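You operate a simulated robot arm through the tools that you are given. There is no shell and no other tool.

Carry out the task below with a simulated robot arm. There is one attempt and no reset: what you move stays moved.

JOB
Dust the grey panel's patch, stick the white felt strip on it and roll it down.
Fine: green cloth first; strip lengthwise in the patch's middle; roll till no orange edge shows; cloth and roller back. What is to be rubbed or washed off counts as gone when no trace of it is left.

It is judged by the outcome, as a careful person would: the job done as asked, and still so three seconds after it is handed in. It fails if anything else is knocked over, pushed out of place, dropped, spilled or broken. Flat cloth is picked up by pressing the open fingertips on it (5 to 10 N) and closing them slowly along it; thin cloth reads only 2 to 8 mm in the jaws.

ROBOT AND FRAMES
A 6-joint arm with a four-finger gripper, fixed in place. Base frame: the origin is at the foot of the arm, x ahead of it, y to its left, z up; the work surface is at about z = 883. Units: mm, rad, N and s.
Its first joint turns from -2.897 to 2.897 rad. Payload 3.43 kg.
Tool frame: the origin (TCP) lies between the finger pads and is the grasp point; the fingertips stand 30 mm ahead of it; z points along the fingers, y is the line along which they close. Largest opening 120 mm; the body of the gripper starts 85 mm behind the TCP.
Orientation is that of the tool frame in the base frame, as [roll, pitch, yaw] about the fixed x, y, z axes, in that order (R = Rz(yaw) Ry(pitch) Rx(roll)). With the fingers straight down and closing along the base's y, the tool's x points along the base's -x, its y along +y and its z along -z.

CONTROLS
- The arm moves only by the tool step_arm. Its argument "targets" is text: rows parted by semicolons, each of 7 numbers parted by spaces: the turn, a rotation vector about the base's x, y, z in rad, then the shift along the base's x, y, z in mm, then the finger opening in mm, from 0 to 120. In form: wx wy wz x y z claw; .... A call has 1 to 20 rows; each row shifts and turns the commanded pose from where the row before left it. Rows are played at 5 a second. More than 50 mm and 0.15 rad between two rows, or a gripper value outside its range, and nothing of the call is played. Where a pose cannot be reached the arm comes as near as it can. A force on the tool above 90 N (or 10 N above the force at the start of the call, whichever is more), or a blocked arm, ends the call early, and 0.2 s more pass. The fingers move at their own pace and stop on an object; they squeeze with about 40 N. The grip force told is the motor's: it shows also when the fingers shut on nothing. Time passes only in rows, and 0.2 s behind the last, so rows that do not move let the fingers close. It gives the time, the measured TCP pose, the force on the tool (base axes), the opening and the grip force at its end, in the units of the frame above (readings bear some noise), with the torque about the TCP (base axes, N m) and any sound that the robot's microphone picked up.
- Cameras (640 x 400 px; columns grow to the right, rows downward): "scene" is fixed at [227.5, 645.7, 1658.1]; the picture's right is [-0.47, 0.88, 0.00], its down [0.85, 0.45, -0.25] and it looks along [-0.22, -0.12, -0.97] (base axes); focal length 319 px, centre (320, 200). "wrist" rides on the gripper at [71, -17, -121] in the tool frame; the picture's right is [0.23, 0.97, 0.00], its down [-0.81, 0.19, -0.55] and it looks along [-0.54, 0.13, 0.83] (tool axes); focal length 275 px, centre (320, 200). There is no depth. A picture from a camera that has moved, and an enlarged one, comes with that camera's place and axes in the base frame and with its lens. The place of the scene camera against the robot may be out by one fixed shift of up to 12 mm in any direction.
- capture(camera): a new picture of that camera. It takes no simulated time.
- enlarge(camera, box): a new picture of the part [left, top, right, bottom] of that camera's present view, enlarged. It takes no simulated time.
- finish_job(): hands the job in; it is judged then, once.

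Places have to be worked out from the pictures, the camera data and where the tool is seen. Open the gripper and draw the arm clear of the work before you hand the job in, unless the task says otherwise.

The tools are called after "Emit:" as a command line: name --argument value ..., lists and objects as JSON in quotes. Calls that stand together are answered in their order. step_arm: Moves the arm, as the interface text tells. Its arguments: {"type":"object","properties":{"targets":{"type":"string"}},"required":["targets"]} The other tools are called the same way: capture (camera) takes a picture; enlarge (camera, box) takes an enlarged picture of a part of a camera's view; finish_job () hands the job in.

At the start:

```text
clock: 0.0
ee_pos: [139.0, 498.7, 1343.9]
tcp_rot: [3.139, 0.001, 3.141]
force: [0.1, 0.0, 0.3]
moment: [0.01, 0.01, 0.0]
finger_gap: 120.1
gripper_force: 0.1
```

scene: 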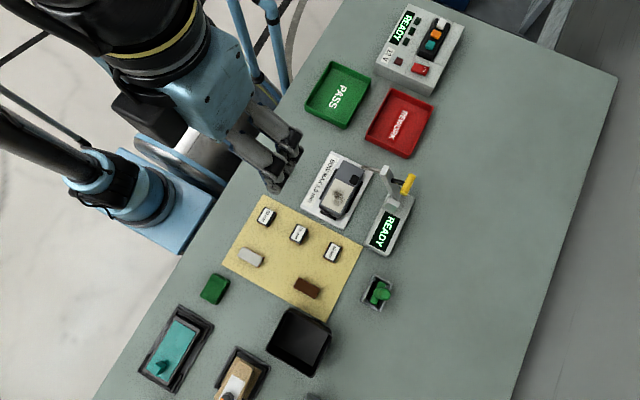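
wrist: 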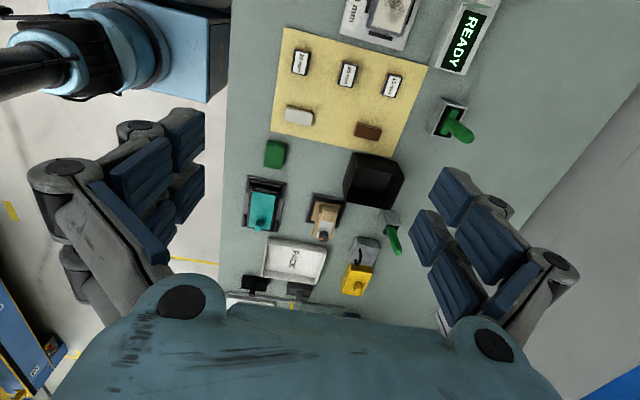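

I'll start by looking closely at the scene from both cameras to identify the panel, strip, cloth and roller.

Emit:
enlarge --camera "scene" --box '[200, 130, 440, 280]'

Emit:
enlarge --camera "scene" --box '[120, 250, 360, 400]'

Emit:
enlarge --camera "wrist" --box '[220, 120, 440, 310]'

Emit:
enlarge --camera "scene" --box '[280, 0, 480, 125]'

```text
2.67 times, centred on (320, 205) of scene
camera zoom: at [227.5, 645.7, 1658.1], right [-0.47, 0.88, 0.0], down [0.85, 0.45, -0.25], along [-0.22, -0.12, -0.97], focal length 850 px, centre (320, 187)
```

zoom: 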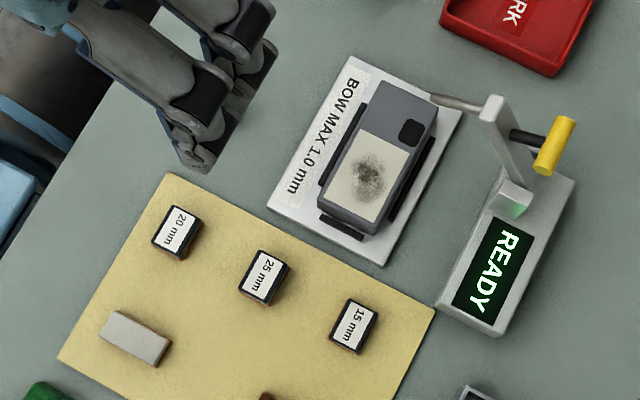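

```text
2.67 times, centred on (240, 325) of scene
camera zoom: at [227.5, 645.7, 1658.1], right [-0.47, 0.88, 0.0], down [0.85, 0.45, -0.25], along [-0.22, -0.12, -0.97], focal length 850 px, centre (533, -133)
```

zoom: 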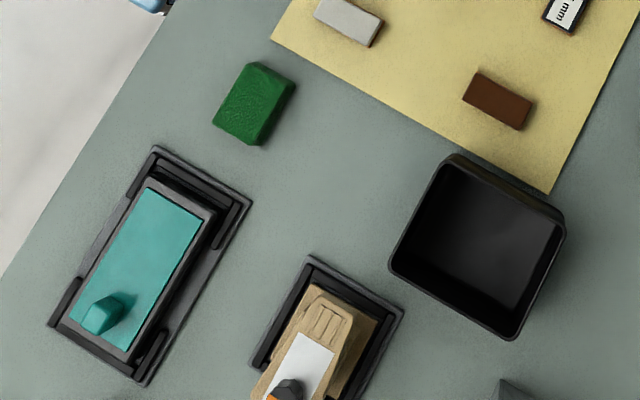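

```text
2.11 times, centred on (330, 215) of wrist
camera zoom: at [69.8, 480.9, 1464.7], right [-0.23, 0.97, 0.0], down [0.81, 0.19, 0.55], along [0.54, 0.13, -0.83], focal length 580 px, centre (299, 168)
```

zoom: 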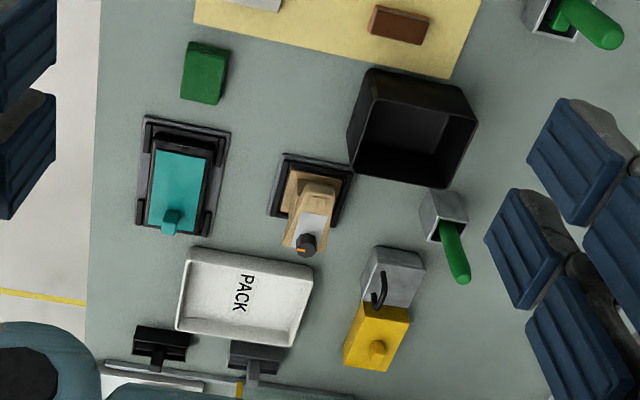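

```text
3.20 times, centred on (380, 62) of scene
camera zoom: at [227.5, 645.7, 1658.1], right [-0.47, 0.88, 0.0], down [0.85, 0.45, -0.25], along [-0.22, -0.12, -0.97], focal length 1020 px, centre (128, 640)
```

zoom: 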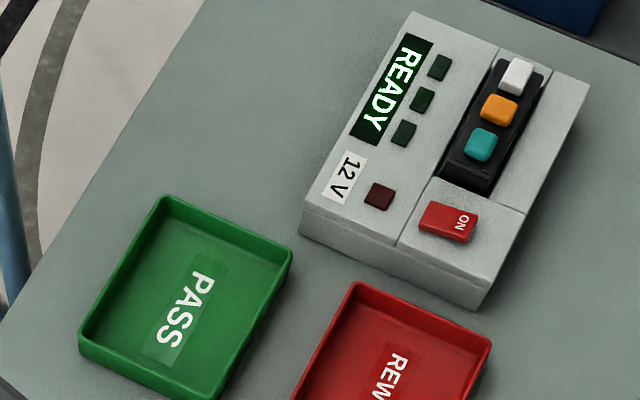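

The panel seems to be at about (15, 593) with a dirty cream patch; many other items surround it. I move the arm high up and back along -x to look at it with the wrist camera.

Emit:
step_arm --targets "0 0 0 -40 15 -10 120; 0 0 0 -40 15 -10 120; 0 0 0 -40 15 -10 120; 0 0 0 -40 15 -10 120; 0 0 0 -40 15 -10 120; 0 0 0 -40 15 -10 120"

Emit:
capture --camera "wrist"

Emit:
capture --camera "scene"

```text
clock: 1.4
ee_pos: [-114.4, 585.1, 1286.6]
tcp_rot: [3.139, 0.011, 3.14]
force: [1.4, -0.6, 0.4]
moment: [0.04, 0.15, -0.02]
finger_gap: 119.8
gripper_force: 0.0
```

```text
taken
camera wrist: at [-185.9, 568.3, 1406.8], right [-0.23, 0.97, 0.0], down [0.81, 0.19, 0.56], along [0.55, 0.13, -0.83], focal length 275 px, centre (320, 200)
```

wrist: 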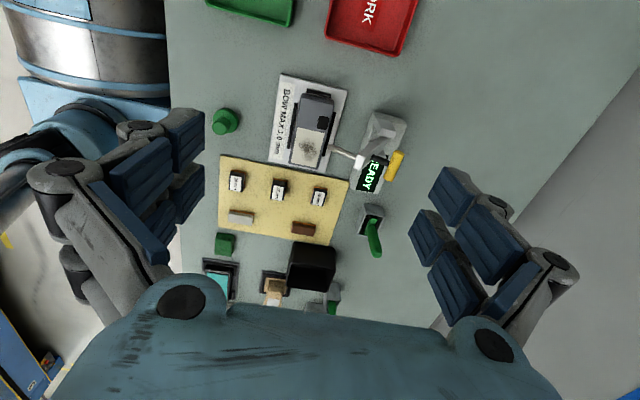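

```text
taken
```

scene: 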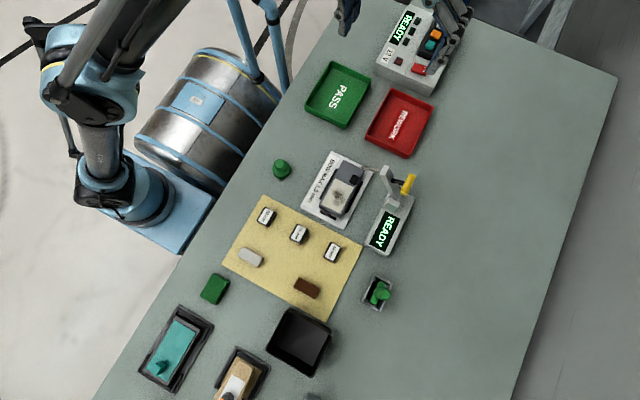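

A green round item was hidden by the gripper. I enlarge several parts.

Emit:
enlarge --camera "wrist" --box '[200, 70, 420, 210]'

Emit:
enlarge --camera "wrist" --box '[190, 160, 410, 310]'

Emit:
enlarge --camera "scene" --box '[250, 140, 430, 260]'

Emit:
enlarge --camera "scene" --box '[180, 250, 410, 400]'

```text
2.86 times, centred on (310, 140) of wrist
camera zoom: at [-185.9, 568.3, 1406.8], right [-0.23, 0.97, 0.0], down [0.81, 0.19, 0.56], along [0.55, 0.13, -0.83], focal length 786 px, centre (349, 371)
```

zoom: 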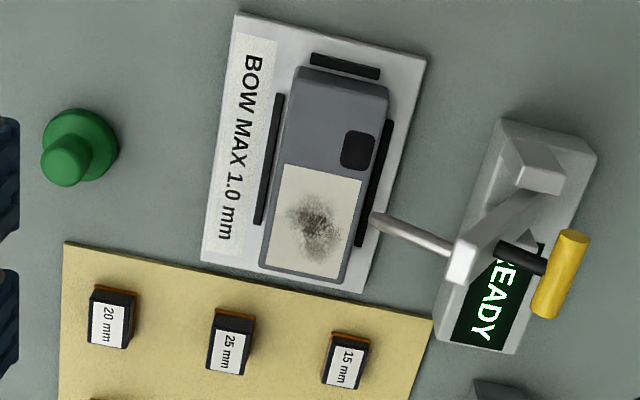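

```text
2.67 times, centred on (300, 235) of wrist
camera zoom: at [-185.9, 568.3, 1406.8], right [-0.23, 0.97, 0.0], down [0.81, 0.19, 0.56], along [0.55, 0.13, -0.83], focal length 734 px, centre (373, 107)
```

zoom: 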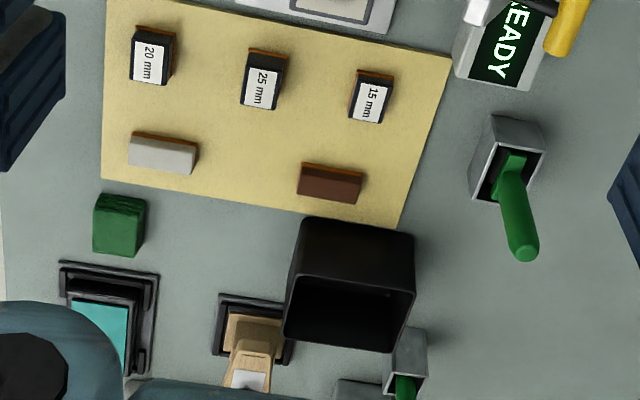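

```text
3.33 times, centred on (340, 200) of scene
camera zoom: at [227.5, 645.7, 1658.1], right [-0.47, 0.88, 0.0], down [0.85, 0.45, -0.25], along [-0.22, -0.12, -0.97], focal length 1063 px, centre (253, 200)
```

zoom: 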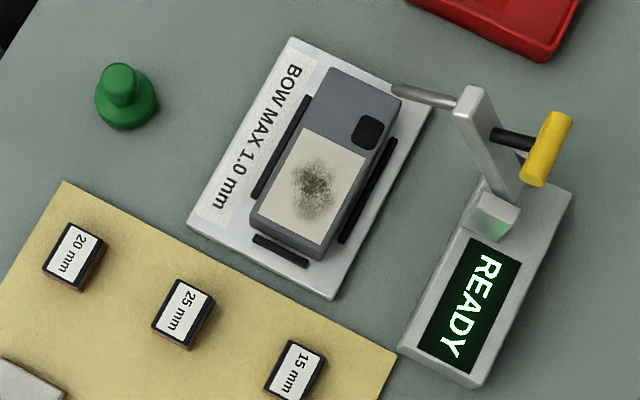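

```text
2.67 times, centred on (295, 325) of scene
camera zoom: at [227.5, 645.7, 1658.1], right [-0.47, 0.88, 0.0], down [0.85, 0.45, -0.25], along [-0.22, -0.12, -0.97], focal length 850 px, centre (387, -133)
```

zoom: 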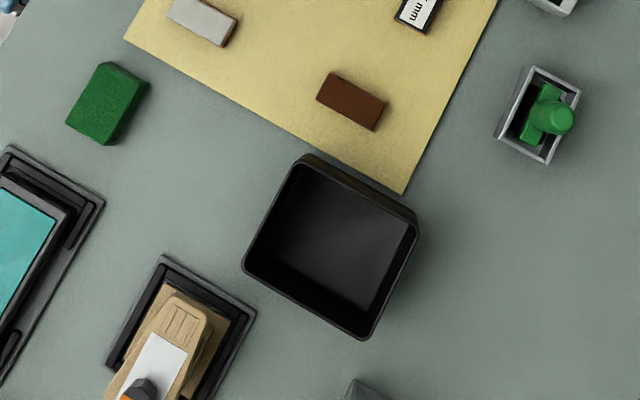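

The white piece on the yellow mat has an orange underside, as have the others; it's probably the felt strip. I need to identify the roller, so I go to look at the far half of the bench.

Emit:
step_arm --targets "0 0 0 45 0 0 120; 0 0 0 45 0 0 120; 0 0 0 45 0 0 120; 0 0 0 45 0 0 120; 0 0 0 45 0 0 120; 0 0 0 45 0 0 120; 0 0 0 45 0 0 120; 0 0 0 45 0 0 120"

Emit:
capture --camera "wrist"

Emit:
enlarge --camera "wrist" --box '[200, 0, 460, 160]'

Emit:
enlarge --camera "wrist" --box '[200, 140, 460, 310]'

```text
clock: 3.2
ee_pos: [241.9, 587.4, 1285.0]
tcp_rot: [3.141, 0.01, -3.14]
force: [-0.4, 1.0, 0.0]
moment: [0.03, -0.08, -0.05]
finger_gap: 120.1
gripper_force: 0.1
```

```text
taken
camera wrist: at [169.9, 569.8, 1405.5], right [-0.23, 0.97, 0.0], down [0.8, 0.19, 0.56], along [0.55, 0.13, -0.83], focal length 275 px, centre (320, 200)
```

wrist: 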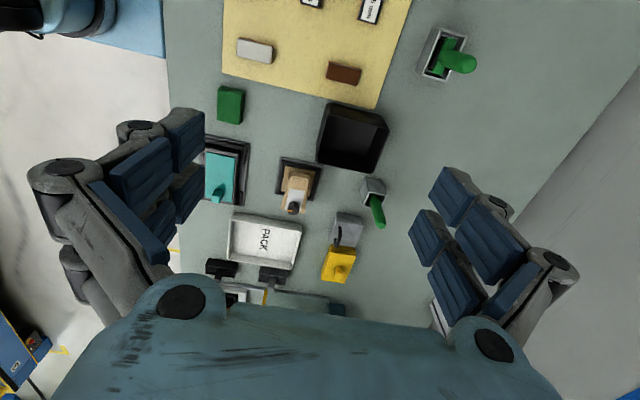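

```text
2.46 times, centred on (330, 80) of wrist
camera zoom: at [169.9, 569.8, 1405.5], right [-0.23, 0.97, 0.0], down [0.8, 0.19, 0.56], along [0.55, 0.13, -0.83], focal length 678 px, centre (295, 495)
```

zoom: 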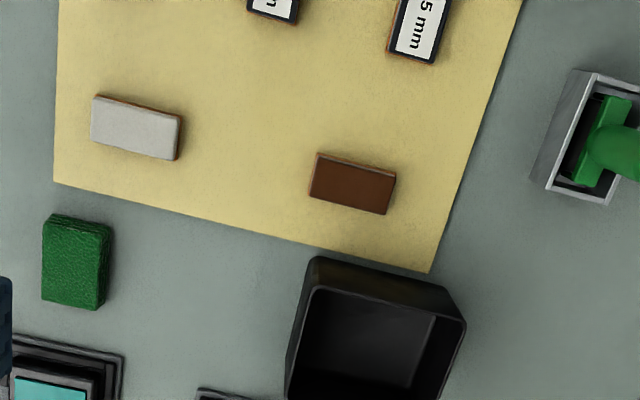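

```text
2.35 times, centred on (330, 225) of wrist
camera zoom: at [169.9, 569.8, 1405.5], right [-0.23, 0.97, 0.0], down [0.8, 0.19, 0.56], along [0.55, 0.13, -0.83], focal length 648 px, centre (296, 141)
```

zoom: 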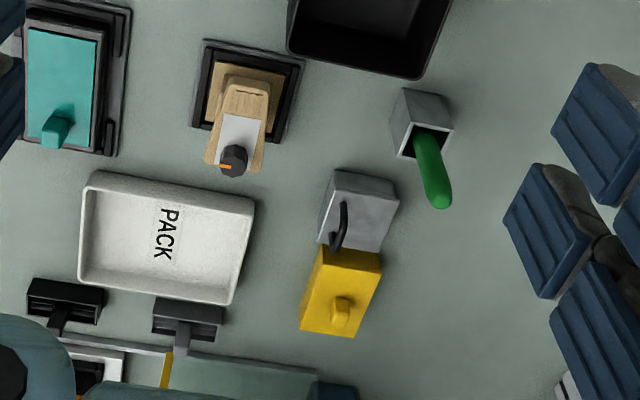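

The green T item (in an open box near (184, 774)) and the green-handled tube near (470, 762) are roller candidates. I move for a close look at the first.

Emit:
step_arm --targets "0 0 0 -26.5 22.4 -29 120; 0 0 0 -26.5 22.4 -29 120; 0 0 0 -26.5 22.4 -29 120; 0 0 0 -26.5 22.4 -29 120; 0 0 0 -26.5 22.4 -29 120; 0 0 0 -26.5 22.4 -29 120; 0 0 0 -26.5 22.4 -29 120"

Emit:
capture --camera "wrist"

Emit:
enlarge --camera "wrist" --box '[240, 130, 400, 230]'

```text
clock: 4.8
ee_pos: [59.2, 744.1, 1081.8]
tcp_rot: [-3.141, 0.011, -3.139]
force: [0.7, -0.4, 0.6]
moment: [0.08, 0.06, 0.0]
finger_gap: 119.7
gripper_force: 0.0
```

```text
taken
camera wrist: at [-13.5, 726.5, 1201.5], right [-0.23, 0.97, 0.0], down [0.8, 0.19, 0.56], along [0.55, 0.13, -0.83], focal length 275 px, centre (320, 200)
```

wrist: 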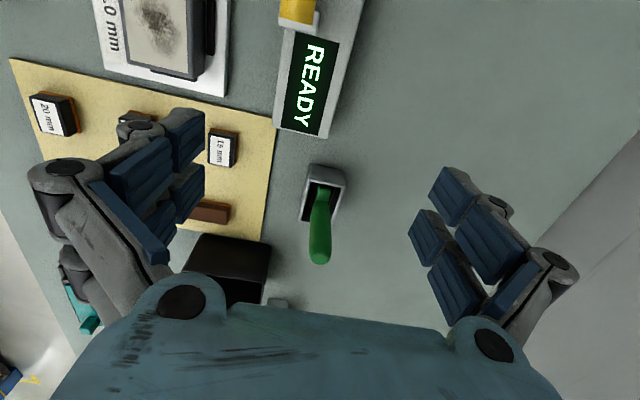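

```text
4.00 times, centred on (320, 180) of wrist
camera zoom: at [-13.5, 726.5, 1201.5], right [-0.23, 0.97, 0.0], down [0.8, 0.19, 0.56], along [0.55, 0.13, -0.83], focal length 1101 px, centre (320, 280)
```

zoom: 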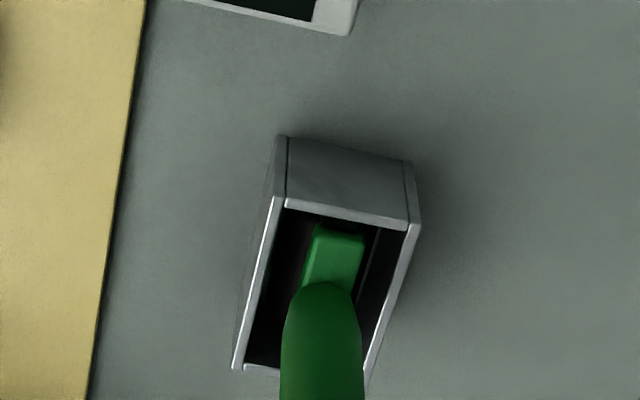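

It is an upright green handle with a green bar in an open box. Now the other green-handled tool near (470, 762).

Emit:
step_arm --targets "0 0 0 45 0 0 120; 0 0 0 45 0 0 120; 0 0 0 45 0 0 120; 0 0 0 45 0 0 120; 0 0 0 45 0 0 120; 0 0 0 45 0 0 120"

Emit:
capture --camera "wrist"

Emit:
enlarge --camera "wrist" --box '[210, 100, 410, 310]'

Emit:
enlarge --camera "scene" --box '[330, 260, 430, 325]'

```text
clock: 6.2
ee_pos: [330.0, 745.8, 1081.4]
tcp_rot: [3.141, 0.011, -3.139]
force: [-0.6, 0.1, 0.6]
moment: [0.01, -0.04, -0.01]
finger_gap: 120.2
gripper_force: 0.0
```

```text
taken
camera wrist: at [257.1, 728.8, 1201.1], right [-0.23, 0.97, 0.0], down [0.8, 0.19, 0.56], along [0.55, 0.13, -0.83], focal length 275 px, centre (320, 200)
```

wrist: 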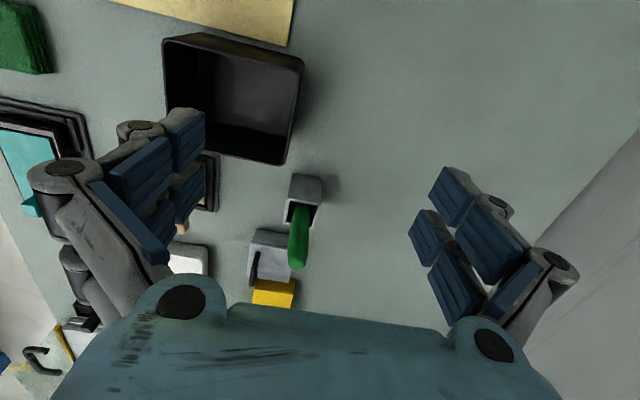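

```text
1.90 times, centred on (310, 205) of wrist
camera zoom: at [257.1, 728.8, 1201.1], right [-0.23, 0.97, 0.0], down [0.8, 0.19, 0.56], along [0.55, 0.13, -0.83], focal length 524 px, centre (339, 190)
```

zoom: 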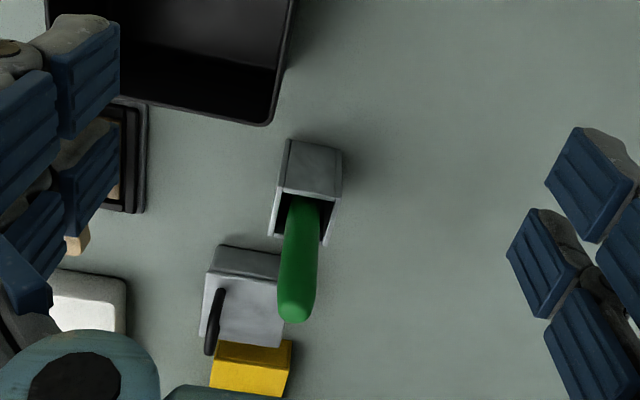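

```text
6.15 times, centred on (380, 292) of scene
camera zoom: at [227.5, 645.7, 1658.1], right [-0.47, 0.88, 0.0], down [0.85, 0.45, -0.25], along [-0.22, -0.12, -0.97], focal length 1962 px, centre (-49, -369)
```

zoom: 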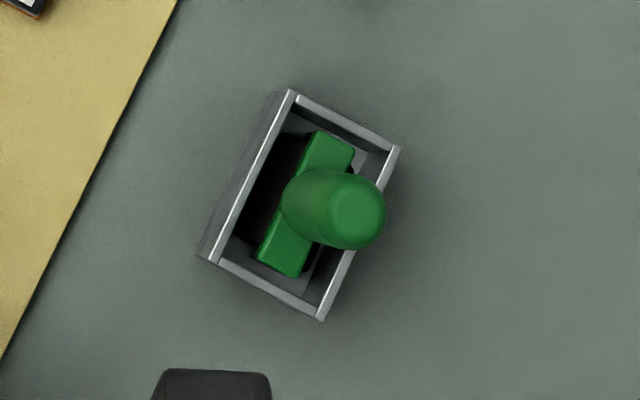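

The second has a plain handle only. I tilt the wrist to look straight down into the first holder to check for a roller barrel.

Emit:
step_arm --targets "0 0.146 0 -38.5 10 10 120; 0 0.146 0 -38.5 10 10 120; 0 0.146 0 -38.5 10 10 120; 0 0.146 0 -38.5 10 10 120; 0 0 0 0 0 0 120"

Emit:
capture --camera "wrist"

Emit:
enlarge --camera "wrist" --box '[260, 150, 380, 250]'

```text
clock: 7.4
ee_pos: [175.5, 784.5, 1122.6]
tcp_rot: [3.14, -0.574, 3.141]
force: [-0.1, -0.2, 0.3]
moment: [0.01, -0.02, -0.02]
finger_gap: 119.9
gripper_force: 0.1
```

```text
taken
camera wrist: at [181.3, 767.6, 1262.1], right [-0.19, 0.97, 0.13], down [0.98, 0.19, 0.02], along [0.0, 0.13, -0.99], focal length 275 px, centre (320, 200)
```

wrist: 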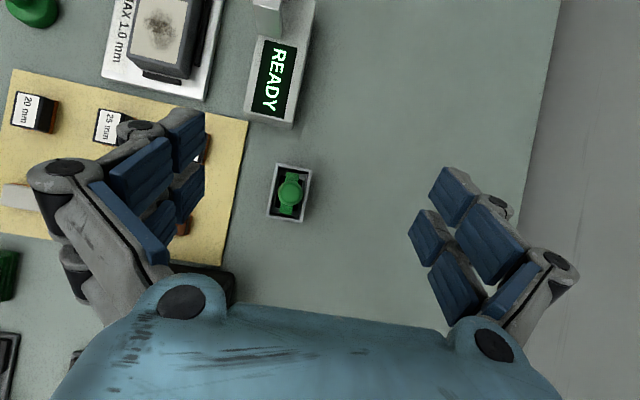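

```text
4.00 times, centred on (320, 200) of wrist
camera zoom: at [181.3, 767.6, 1262.1], right [-0.19, 0.97, 0.13], down [0.98, 0.19, 0.02], along [0.0, 0.13, -0.99], focal length 1101 px, centre (320, 200)
```

zoom: 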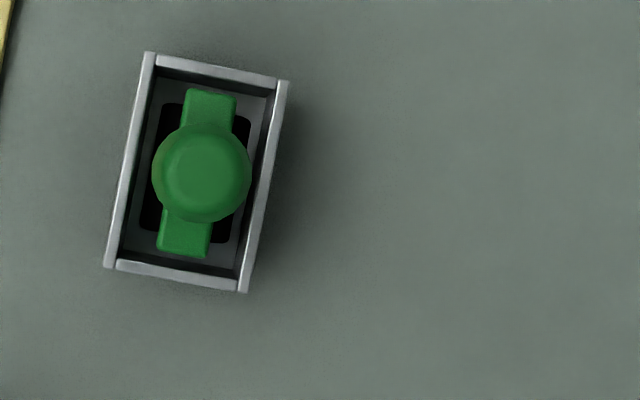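

Confirmed: a black roller barrel sits under the green yoke, handle upright at about (180, 773). Now I look straight down on the panel.

Emit:
step_arm --targets "0 0 0 -33 -34.5 0 120; 0 0 0 -33 -34.5 0 120; 0 0 0 -33 -34.5 0 120; 0 0 0 -33 -34.5 0 120; 0 0 0 -33 -34.5 0 120; 0 0 0 0 0 0 120"

Emit:
capture --camera "wrist"

Emit:
enlarge --camera "wrist" --box '[240, 130, 400, 230]'

```text
clock: 8.8
ee_pos: [8.4, 612.5, 1122.2]
tcp_rot: [3.141, -0.575, -3.141]
force: [0.0, 0.1, 0.0]
moment: [0.0, -0.03, -0.01]
finger_gap: 119.9
gripper_force: 0.1
```

```text
taken
camera wrist: at [15.2, 595.6, 1263.1], right [-0.19, 0.97, 0.13], down [0.98, 0.19, 0.02], along [0.0, 0.13, -0.99], focal length 275 px, centre (320, 200)
```

wrist: 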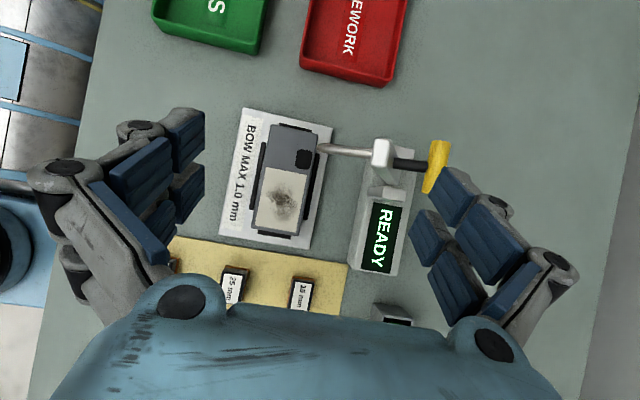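

```text
4.00 times, centred on (320, 180) of wrist
camera zoom: at [15.2, 595.6, 1263.1], right [-0.19, 0.97, 0.13], down [0.98, 0.19, 0.02], along [0.0, 0.13, -0.99], focal length 1101 px, centre (320, 280)
```

zoom: 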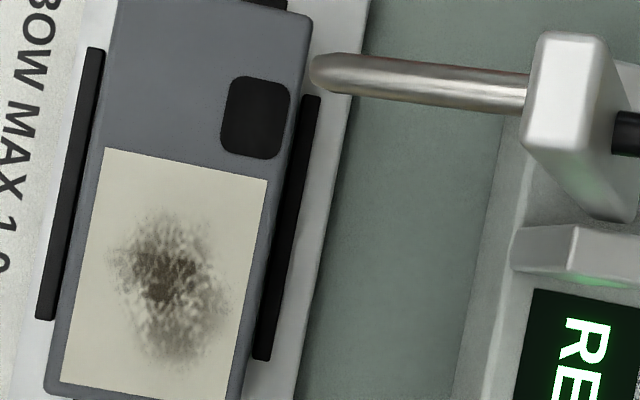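

The patch spans roughly x −13..63, y 567..620, aligned with base axes. I take a full enlargement of the patch here before moving on to the strip and cloth.

Emit:
enlarge --camera "wrist" --box '[230, 110, 350, 250]'

Emit:
step_arm --targets "0 0 0 40.7 -19.3 0 120; 0 0 0 40.7 -19.3 0 120; 0 0 0 40.7 -19.3 0 120; 0 0 0 40.7 -19.3 0 120; 0 0 0 40.7 -19.3 0 120; 0 0 0 40.7 -19.3 0 120; 0 0 0 40.7 -19.3 0 120; 0 0 0 0 0 0 120"

Emit:
capture --camera "wrist"

Emit:
enlarge --camera "wrist" --box '[230, 110, 390, 210]'

Emit:
enlarge --camera "wrist" --box '[230, 190, 390, 290]'

```text
2.86 times, centred on (290, 180) of wrist
camera zoom: at [15.2, 595.6, 1263.1], right [-0.19, 0.97, 0.13], down [0.98, 0.19, 0.02], along [0.0, 0.13, -0.99], focal length 786 px, centre (406, 257)
```

zoom: 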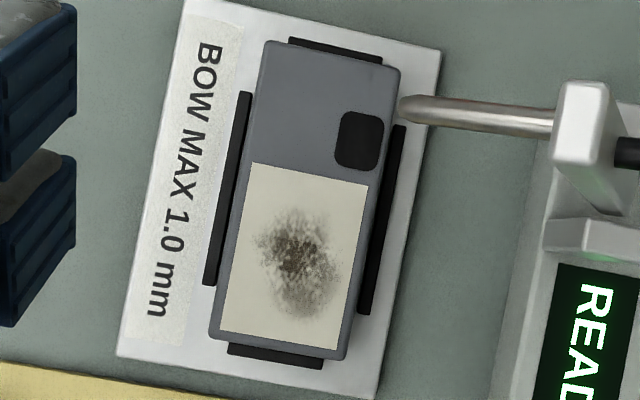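

```text
clock: 10.6
ee_pos: [294.3, 480.4, 1122.7]
tcp_rot: [3.14, -0.572, -3.14]
force: [-0.4, -0.1, 0.2]
moment: [0.05, 0.02, 0.01]
finger_gap: 120.1
gripper_force: 0.0
```

```text
taken
camera wrist: at [300.4, 462.8, 1262.7], right [-0.19, 0.97, 0.13], down [0.98, 0.19, 0.03], along [0.0, 0.13, -0.99], focal length 275 px, centre (320, 200)
```

wrist: 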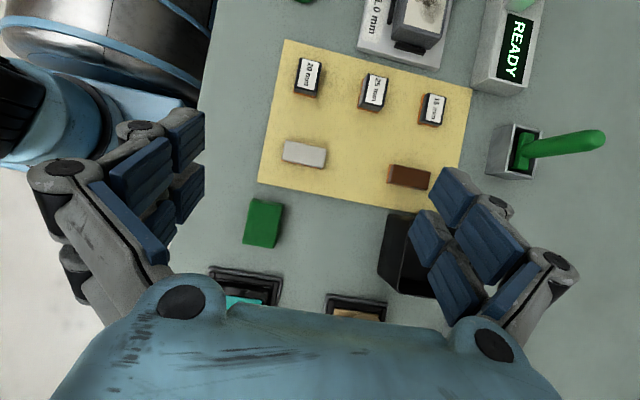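

```text
4.00 times, centred on (310, 160) of wrist
camera zoom: at [300.4, 462.8, 1262.7], right [-0.19, 0.97, 0.13], down [0.98, 0.19, 0.03], along [0.0, 0.13, -0.99], focal length 1101 px, centre (360, 360)
```

zoom: 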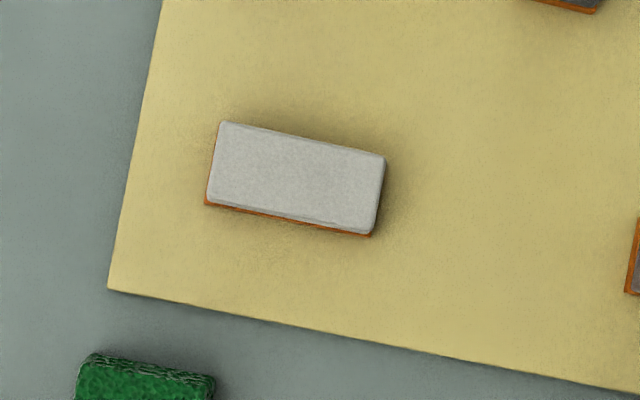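

```text
4.00 times, centred on (310, 240) of wrist
camera zoom: at [300.4, 462.8, 1262.7], right [-0.19, 0.97, 0.13], down [0.98, 0.19, 0.03], along [0.0, 0.13, -0.99], focal length 1101 px, centre (360, 40)
```

zoom: 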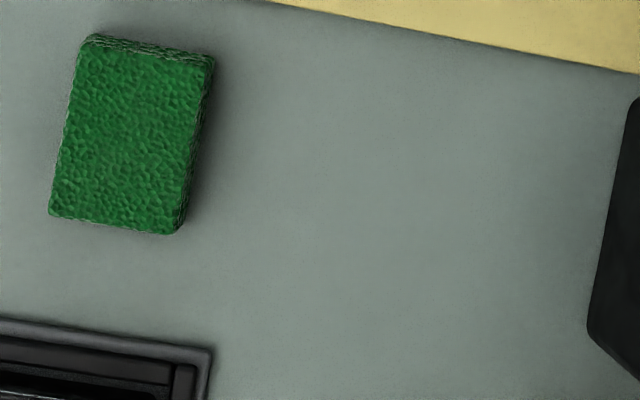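

The white felt strip (55×25 mm, long along y) is at about (245, 478) and the green folded cloth (54×42 mm, long along x) at about (346, 443). I straighten the tool and go above the cloth.

Emit:
step_arm --targets "0 -0.1435 0 12.9 -9.3 -18 120; 0 -0.1435 0 12.9 -9.3 -18 100; 0 -0.1435 0 12.9 -9.3 -18 80; 0 -0.1435 0 12.9 -9.3 -18 70; 0 0 0 0 0 0 70"

Emit:
capture --camera "wrist"

Emit:
capture --camera "scene"

```text
clock: 11.8
ee_pos: [346.1, 440.1, 1051.0]
tcp_rot: [3.139, 0.003, -3.141]
force: [-1.1, -0.3, 0.6]
moment: [0.05, -0.02, -0.04]
finger_gap: 70.1
gripper_force: 0.1
```

```text
taken
camera wrist: at [274.4, 422.8, 1171.5], right [-0.23, 0.97, 0.0], down [0.81, 0.19, 0.55], along [0.54, 0.13, -0.83], focal length 275 px, centre (320, 200)
```

wrist: 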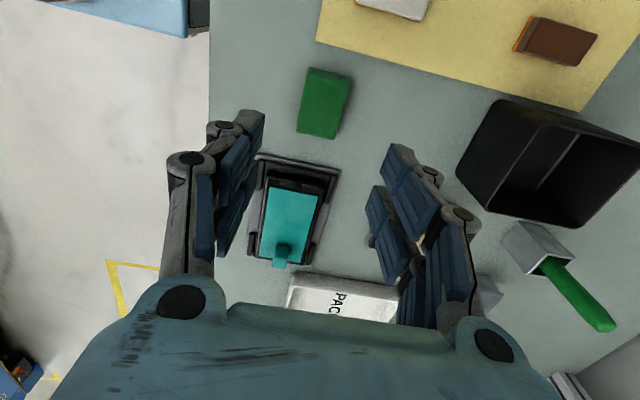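

```text
taken
```

scene: 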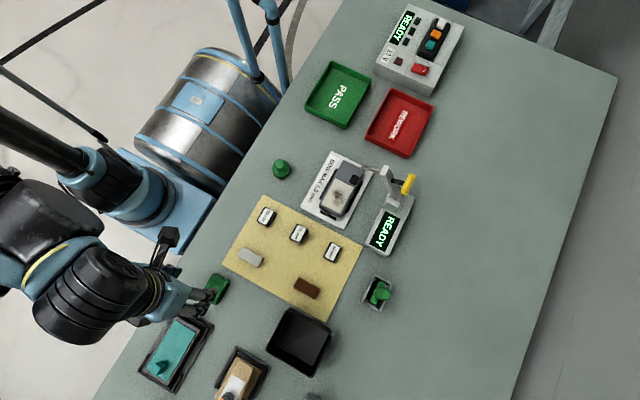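

The tool is above the cloth. I enlarge to check cloth height and alignment by parallax before lowering.

Emit:
enlarge --camera "wrist" --box '[270, 50, 390, 150]'

Emit:
enlarge --camera "scene" --box '[150, 250, 270, 330]'

```text
4.00 times, centred on (330, 100) of wrist
camera zoom: at [274.4, 422.8, 1171.5], right [-0.23, 0.97, 0.0], down [0.81, 0.19, 0.55], along [0.54, 0.13, -0.83], focal length 1101 px, centre (280, 600)
```

zoom: 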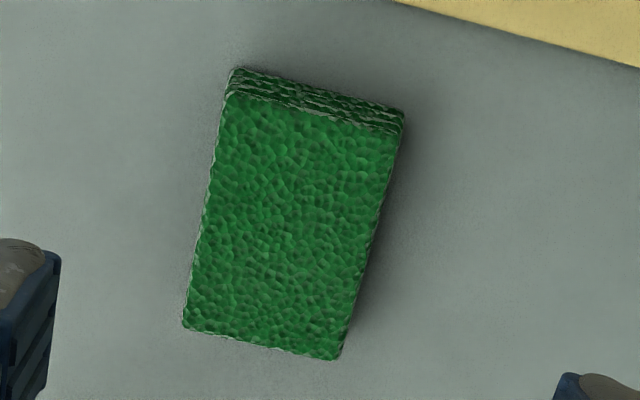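

```text
5.00 times, centred on (210, 290) of scene
camera zoom: at [227.5, 645.7, 1658.1], right [-0.47, 0.88, 0.0], down [0.85, 0.45, -0.25], along [-0.22, -0.12, -0.97], focal length 1594 px, centre (870, -250)
```

zoom: 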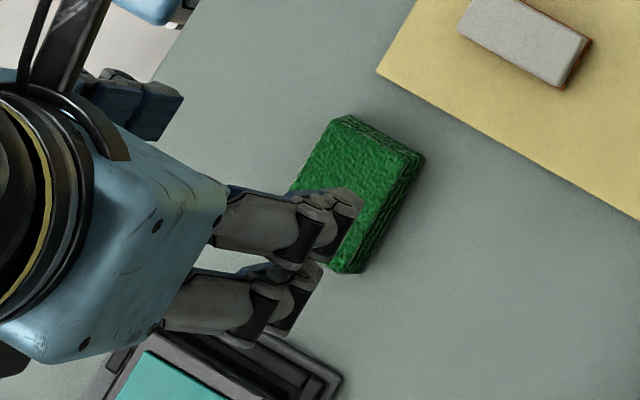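

Cloth centre ≈ (345.5, 443.5), about 25 mm thick. I lower the open fingers around it until tips are ~5 mm above the bench.

Emit:
step_arm --targets "0 0 0 0 3 -40 70; 0 0 0 0 0 -40 70; 0 0 0 0 0 -30 70; 0 0 0 0 0 -15 70; 0 0 0 0 0 -7 70; 0 0 0 0 0 0 70"

Emit:
capture --camera "scene"

Emit:
capture --camera "wrist"

```text
clock: 13.2
ee_pos: [346.1, 440.6, 918.3]
tcp_rot: [3.138, -0.001, 3.141]
force: [0.1, 0.5, -0.1]
moment: [0.0, 0.0, 0.01]
finger_gap: 69.9
gripper_force: 0.2
```

```text
taken
```

scene: 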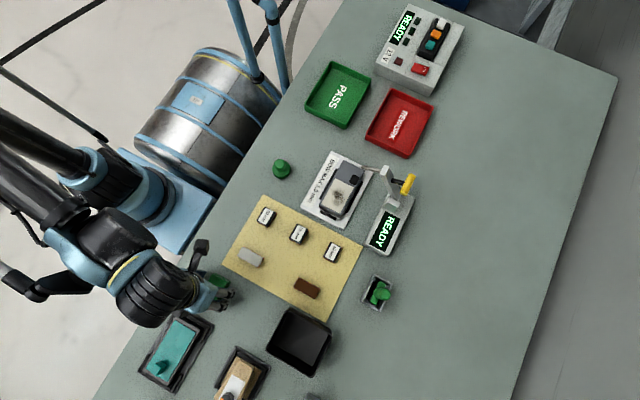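

```text
taken
camera wrist: at [275.4, 423.5, 1038.1], right [-0.23, 0.97, 0.0], down [0.81, 0.19, 0.55], along [0.54, 0.13, -0.83], focal length 275 px, centre (320, 200)
```

wrist: 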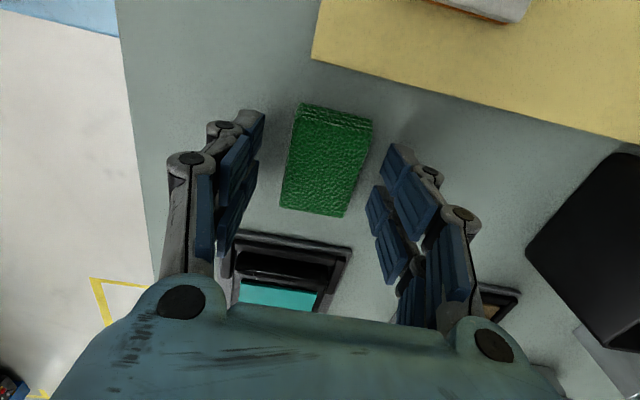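

The cloth is between the fingers. I centre by 2.5 mm and close slowly on it.

Emit:
step_arm --targets "0 0 0 0 2.5 0 60; 0 0 0 0 0 0 52; 0 0 0 0 0 0 46; 0 0 0 0 0 0 42; 0 0 0 0 0 0 38; 0 0 0 0 0 0 34; 0 0 0 0 0 0 34"

Emit:
capture --camera "wrist"

```text
clock: 14.8
ee_pos: [346.3, 443.6, 917.2]
tcp_rot: [3.141, -0.001, -3.141]
force: [-0.3, -0.2, 2.1]
moment: [-0.03, 0.0, 0.0]
finger_gap: 42.8
gripper_force: 40.3
```

```text
taken
camera wrist: at [275.6, 426.5, 1038.2], right [-0.23, 0.97, 0.0], down [0.81, 0.19, 0.55], along [0.54, 0.13, -0.83], focal length 275 px, centre (320, 200)
```

wrist: 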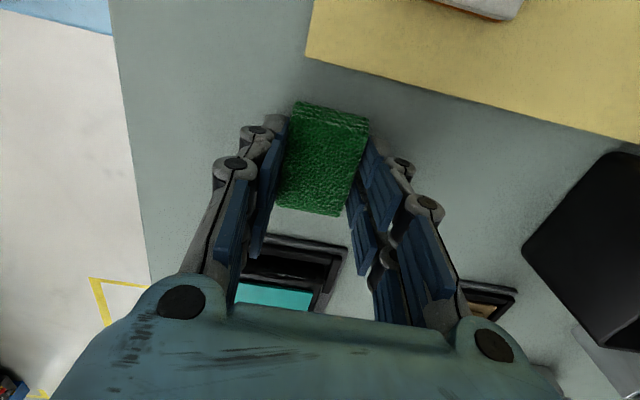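

The cloth is held (gap 42.8 mm); it lay with TCP at (346.3, 443.6). I lift it and carry it above the patch centre.

Emit:
step_arm --targets "0 0 0 0 0 20 34; 0 0 0 0 0 40 34; 0 0 0 0 0 30 34; 0 0 0 -40.2 18.75 0 34; 0 0 0 -40.2 18.75 0 34; 0 0 0 -40.2 18.75 0 34; 0 0 0 -40.2 18.75 0 34; 0 0 0 -40.2 18.75 0 34; 0 0 0 -40.2 18.75 0 34; 0 0 0 -40.2 18.75 0 34; 0 0 0 -40.2 18.75 0 34; 0 0 0 0 0 0 34"

Emit:
capture --camera "wrist"

Emit:
capture --camera "scene"

```text
clock: 17.4
ee_pos: [23.1, 597.3, 1009.2]
tcp_rot: [3.14, 0.003, -3.141]
force: [-0.1, -0.1, -0.2]
moment: [0.02, 0.01, -0.01]
finger_gap: 42.8
gripper_force: 39.7
```

```text
taken
camera wrist: at [-47.1, 580.2, 1129.8], right [-0.23, 0.97, 0.0], down [0.81, 0.19, 0.55], along [0.54, 0.13, -0.83], focal length 275 px, centre (320, 200)
```

wrist: 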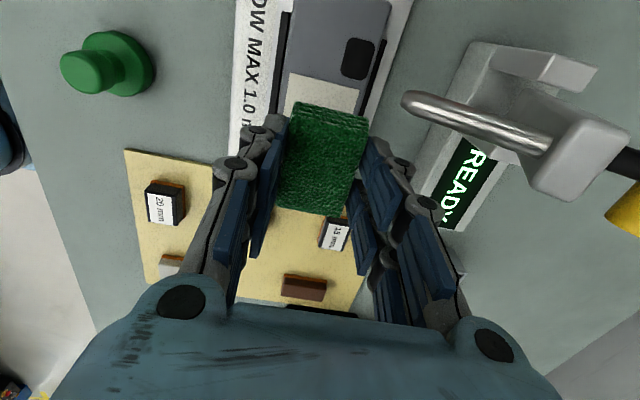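

```text
taken
```

scene: 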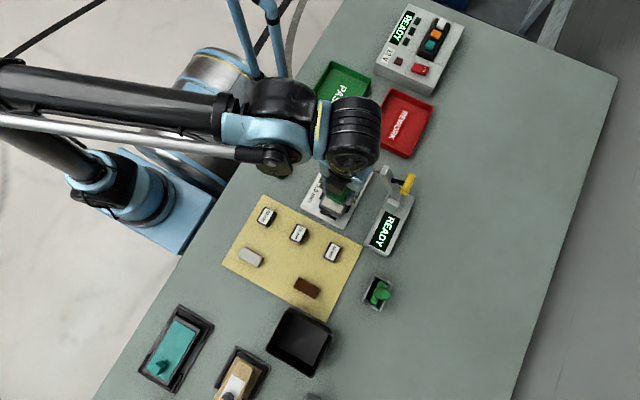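

The cloth is over the patch. I correct the small offset (−3.5 in y, +2 in x) and lower to about 15 mm above the panel; rod tip is estimated at (−30, 617, 1022), clear of the gripper.

Emit:
step_arm --targets "0 0 0 2 -3.5 -20 34; 0 0 0 0 0 -20 34; 0 0 0 0 0 -12 34; 0 0 0 0 0 0 34"

Emit:
capture --camera "wrist"

Emit:
enlarge --camera "scene" --box '[290, 140, 420, 240]'

```text
clock: 18.4
ee_pos: [25.8, 592.7, 958.5]
tcp_rot: [3.139, 0.003, -3.141]
force: [0.1, 9.8, 57.4]
moment: [0.34, -0.04, -0.04]
finger_gap: 43.1
gripper_force: 40.0
```

```text
taken
camera wrist: at [-44.4, 575.3, 1078.5], right [-0.23, 0.97, 0.0], down [0.81, 0.19, 0.55], along [0.54, 0.13, -0.83], focal length 275 px, centre (320, 200)
```

wrist: 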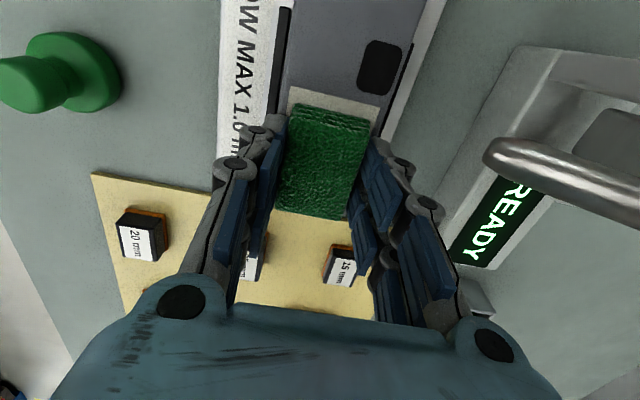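

```text
4.00 times, centred on (355, 190) of scene
camera zoom: at [227.5, 645.7, 1658.1], right [-0.47, 0.88, 0.0], down [0.85, 0.45, -0.25], along [-0.22, -0.12, -0.97], focal length 1275 px, centre (180, 240)
```

zoom: 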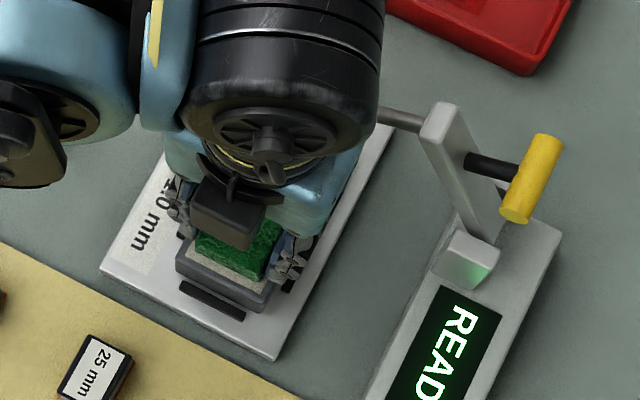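

Contact already (57 N) — the panel's top is near z ≈ 924, higher than I assumed. I back off gently to reach a light force.

Emit:
step_arm --targets "0 0 0 0 0 1.5 34; 0 0 0 0 0 0 34"

```text
clock: 19.0
ee_pos: [27.2, 592.0, 958.9]
tcp_rot: [3.138, 0.003, -3.14]
force: [4.2, 2.3, 24.0]
moment: [0.15, -0.18, -0.02]
finger_gap: 43.0
gripper_force: 40.7
```

24 N now; raise a bit more to about 10 N.

Emit:
step_arm --targets "0 0 0 -1.5 1 0.7 34; 0 0 0 0 0 0 34"

```text
clock: 19.6
ee_pos: [23.6, 593.5, 958.6]
tcp_rot: [3.139, 0.0, 3.139]
force: [-0.3, -0.6, -0.7]
moment: [0.04, 0.0, 0.01]
finger_gap: 42.7
gripper_force: 40.1
```

Contact just released; lower 0.5 mm and begin gentle strokes along the patch.

Emit:
step_arm --targets "0 0 0 0 0 -0.6 34; 0 0 0 6 0 0 34; 0 0 0 6 0 0 34; 0 0 0 -6 0 0 34; 0 0 0 -6 0 0 34"

```text
clock: 20.8
ee_pos: [23.8, 593.1, 958.2]
tcp_rot: [3.14, 0.002, -3.142]
force: [3.7, 0.6, 9.7]
moment: [0.05, -0.15, 0.04]
finger_gap: 43.3
gripper_force: 39.9
```

About 10 N contact. Now longer strokes over the whole patch.

Emit:
step_arm --targets "0 0 0 9 0 0 34; 0 0 0 9 0 0 34; 0 0 0 -9 0 0 34; 0 0 0 -9 0 0 34; 0 0 0 -9 0 0 34; 0 0 0 -8 0 0 34; 0 0 0 0 4 0 34; 0 0 0 9 0 0 34; 0 0 0 9 0 0 34; 0 0 0 9 0 0 34; 0 0 0 8 0 0 34; 0 0 0 0 -8 0 34; 0 0 0 -9 0 0 34; 0 0 0 -9 0 0 34; 0 0 0 -9 0 0 34; 0 0 0 -8 0 0 34; 0 0 0 9 4 0 34; 0 0 0 8 0 0 34"

Emit:
capture --camera "wrist"

```text
clock: 24.6
ee_pos: [24.8, 593.5, 959.6]
tcp_rot: [3.139, -0.001, -3.14]
force: [0.2, 0.1, -0.1]
moment: [0.0, 0.0, -0.02]
finger_gap: 42.7
gripper_force: 39.9
```

```text
taken
camera wrist: at [-46.2, 575.3, 1079.6], right [-0.23, 0.97, 0.0], down [0.81, 0.19, 0.55], along [0.54, 0.13, -0.83], focal length 275 px, centre (320, 200)
```

wrist: 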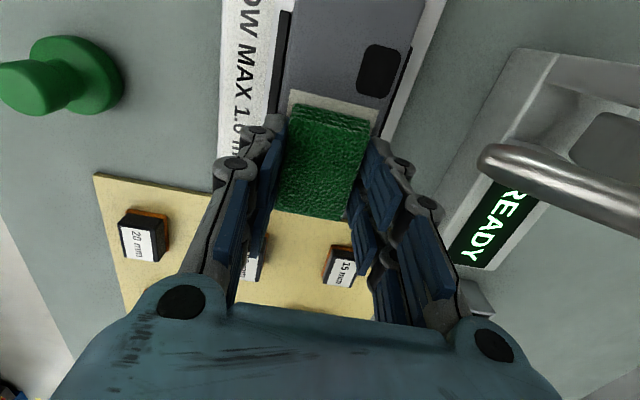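

Contact was lost in the last strokes (small height wobble). I lift and step back to inspect the patch.

Emit:
step_arm --targets "0 0 0 0 0 30 34; 0 0 0 20 0 30 34; 0 0 0 20 0 20 34; 0 0 0 0 0 0 34"

Emit:
capture --camera "wrist"

Emit:
enlarge --camera "wrist" --box '[240, 0, 420, 120]'

```text
clock: 25.6
ee_pos: [62.4, 592.5, 1039.3]
tcp_rot: [3.139, -0.001, -3.141]
force: [0.7, -0.4, -0.3]
moment: [0.0, 0.0, 0.03]
finger_gap: 43.1
gripper_force: 40.2
```

```text
taken
camera wrist: at [-7.0, 575.2, 1159.5], right [-0.23, 0.97, 0.0], down [0.81, 0.19, 0.55], along [0.54, 0.13, -0.83], focal length 275 px, centre (320, 200)
```

wrist: 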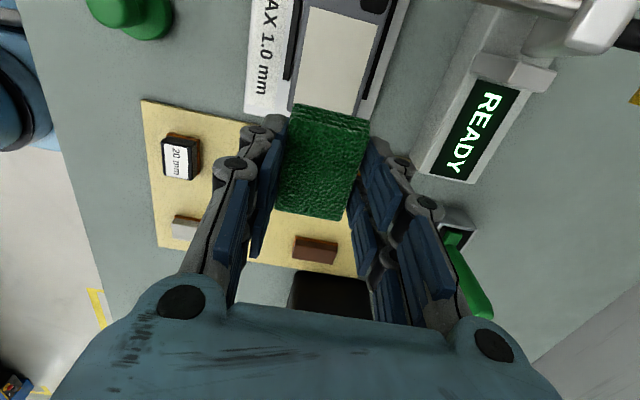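

```text
3.33 times, centred on (330, 60) of wrist
camera zoom: at [-7.0, 575.2, 1159.5], right [-0.23, 0.97, 0.0], down [0.81, 0.19, 0.55], along [0.54, 0.13, -0.83], focal length 918 px, centre (287, 667)
```

zoom: 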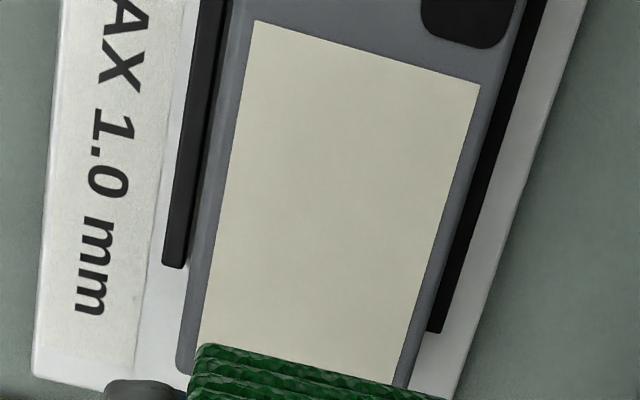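

It looks clean; I check the whole patch with a further view, including the near end.

Emit:
step_arm --targets "0 0 0 -25 0 40 34; 0 0 0 -25 0 30 34; 0 0 0 0 0 0 34"

Emit:
enlarge --camera "wrist" --box '[250, 20, 390, 120]'

```text
clock: 26.4
ee_pos: [14.3, 593.3, 1106.6]
tcp_rot: [3.14, 0.001, 3.141]
force: [1.2, 0.1, -0.8]
moment: [0.0, -0.02, -0.01]
finger_gap: 42.6
gripper_force: 40.0
```

```text
4.00 times, centred on (320, 70) of wrist
camera zoom: at [-56.3, 575.5, 1227.1], right [-0.23, 0.97, 0.0], down [0.81, 0.19, 0.55], along [0.54, 0.13, -0.83], focal length 1101 px, centre (320, 720)
```

zoom: 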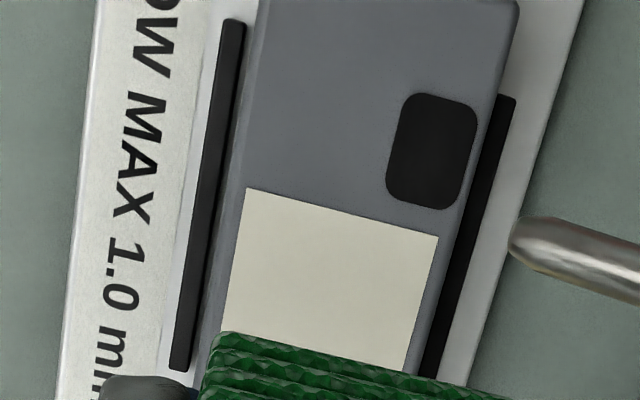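

The cloth still hides the near end; I shift sideways (−y) to see the entire patch.

Emit:
step_arm --targets "0 0 0 0 -40 0 34; 0 0 0 0 -40 0 34; 0 0 0 0 0 0 34"

Emit:
capture --camera "wrist"

Emit:
enlarge --camera "scene" --box '[300, 140, 420, 240]'

```text
clock: 27.2
ee_pos: [14.8, 513.6, 1106.9]
tcp_rot: [3.14, 0.0, 3.14]
force: [-0.2, -0.6, -0.5]
moment: [0.03, -0.04, 0.0]
finger_gap: 43.0
gripper_force: 39.9
```

```text
taken
camera wrist: at [-56.1, 496.4, 1228.0], right [-0.23, 0.97, 0.0], down [0.81, 0.19, 0.55], along [0.54, 0.13, -0.83], focal length 275 px, centre (320, 200)
```

wrist: 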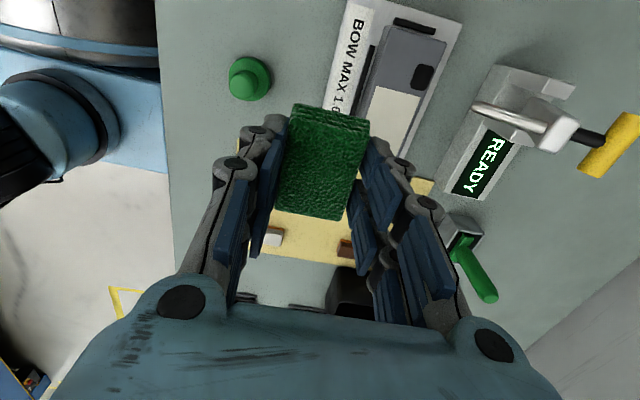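

```text
4.00 times, centred on (360, 190) of scene
camera zoom: at [227.5, 645.7, 1658.1], right [-0.47, 0.88, 0.0], down [0.85, 0.45, -0.25], along [-0.22, -0.12, -0.97], focal length 1275 px, centre (160, 240)
```

zoom: 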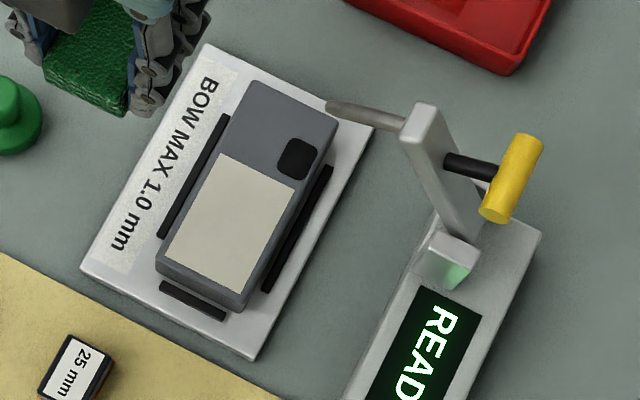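

The patch is clean and the panel unmoved. Now return the cloth to its place at (346.3, 443.6).

Emit:
step_arm --targets "0 0 0 41.4 -8.8 -7 34; 0 0 0 41.4 -8.8 -7 34; 0 0 0 41.4 -8.8 -7 34; 0 0 0 41.4 -8.8 -7 34; 0 0 0 41.4 -8.8 -7 34; 0 0 0 41.4 -8.8 -7 34; 0 0 0 41.4 -8.8 -7 34; 0 0 0 41.4 -8.8 -7 34; 0 0 0 0 0 -40 34; 0 0 0 0 0 -40 34; 0 0 0 0 0 -20 34; 0 0 0 0 0 -10 34; 0 0 0 0 0 -10 34; 0 0 0 0 0 0 34"

```text
clock: 30.2
ee_pos: [346.1, 443.7, 931.2]
tcp_rot: [3.141, 0.0, 3.141]
force: [0.1, -0.8, -0.1]
moment: [0.0, -0.03, -0.02]
finger_gap: 43.0
gripper_force: 39.9
```

Right above its place, 14 mm to go. I lower carefully to touch the bench.

Emit:
step_arm --targets "0 0 0 0 0 -7 34; 0 0 0 0 0 -5 34; 0 0 0 0 0 -1.2 34; 0 0 0 0 0 0 34"

```text
clock: 31.2
ee_pos: [346.3, 443.5, 917.7]
tcp_rot: [3.14, 0.001, -3.141]
force: [0.1, -0.3, -0.1]
moment: [-0.01, 0.02, 0.02]
finger_gap: 42.8
gripper_force: 39.1
```

Nearly touching; lower 0.6 mm more and open, then rise.

Emit:
step_arm --targets "0 0 0 0 0 -0.6 34; 0 0 0 0 0 0 46; 0 0 0 0 0 0 62; 0 0 0 0 0 0 66; 0 0 0 0 0 10 66; 0 0 0 0 0 30 66; 0 0 0 0 0 40 66; 0 0 0 0 0 40 66; 0 0 0 0 0 0 66"

Emit:
capture --camera "wrist"

```text
clock: 33.2
ee_pos: [345.1, 443.8, 1037.9]
tcp_rot: [3.139, 0.002, 3.141]
force: [0.1, -0.7, -0.5]
moment: [-0.01, 0.0, 0.0]
finger_gap: 65.9
gripper_force: 0.1
```

```text
taken
camera wrist: at [275.1, 425.3, 1158.6], right [-0.23, 0.97, 0.0], down [0.81, 0.19, 0.55], along [0.54, 0.13, -0.83], focal length 275 px, centre (320, 200)
```

wrist: 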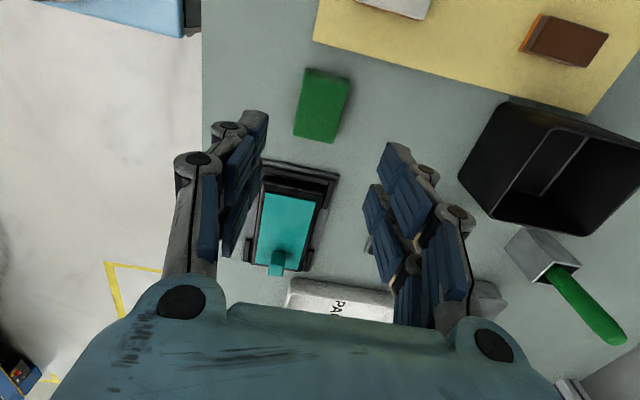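

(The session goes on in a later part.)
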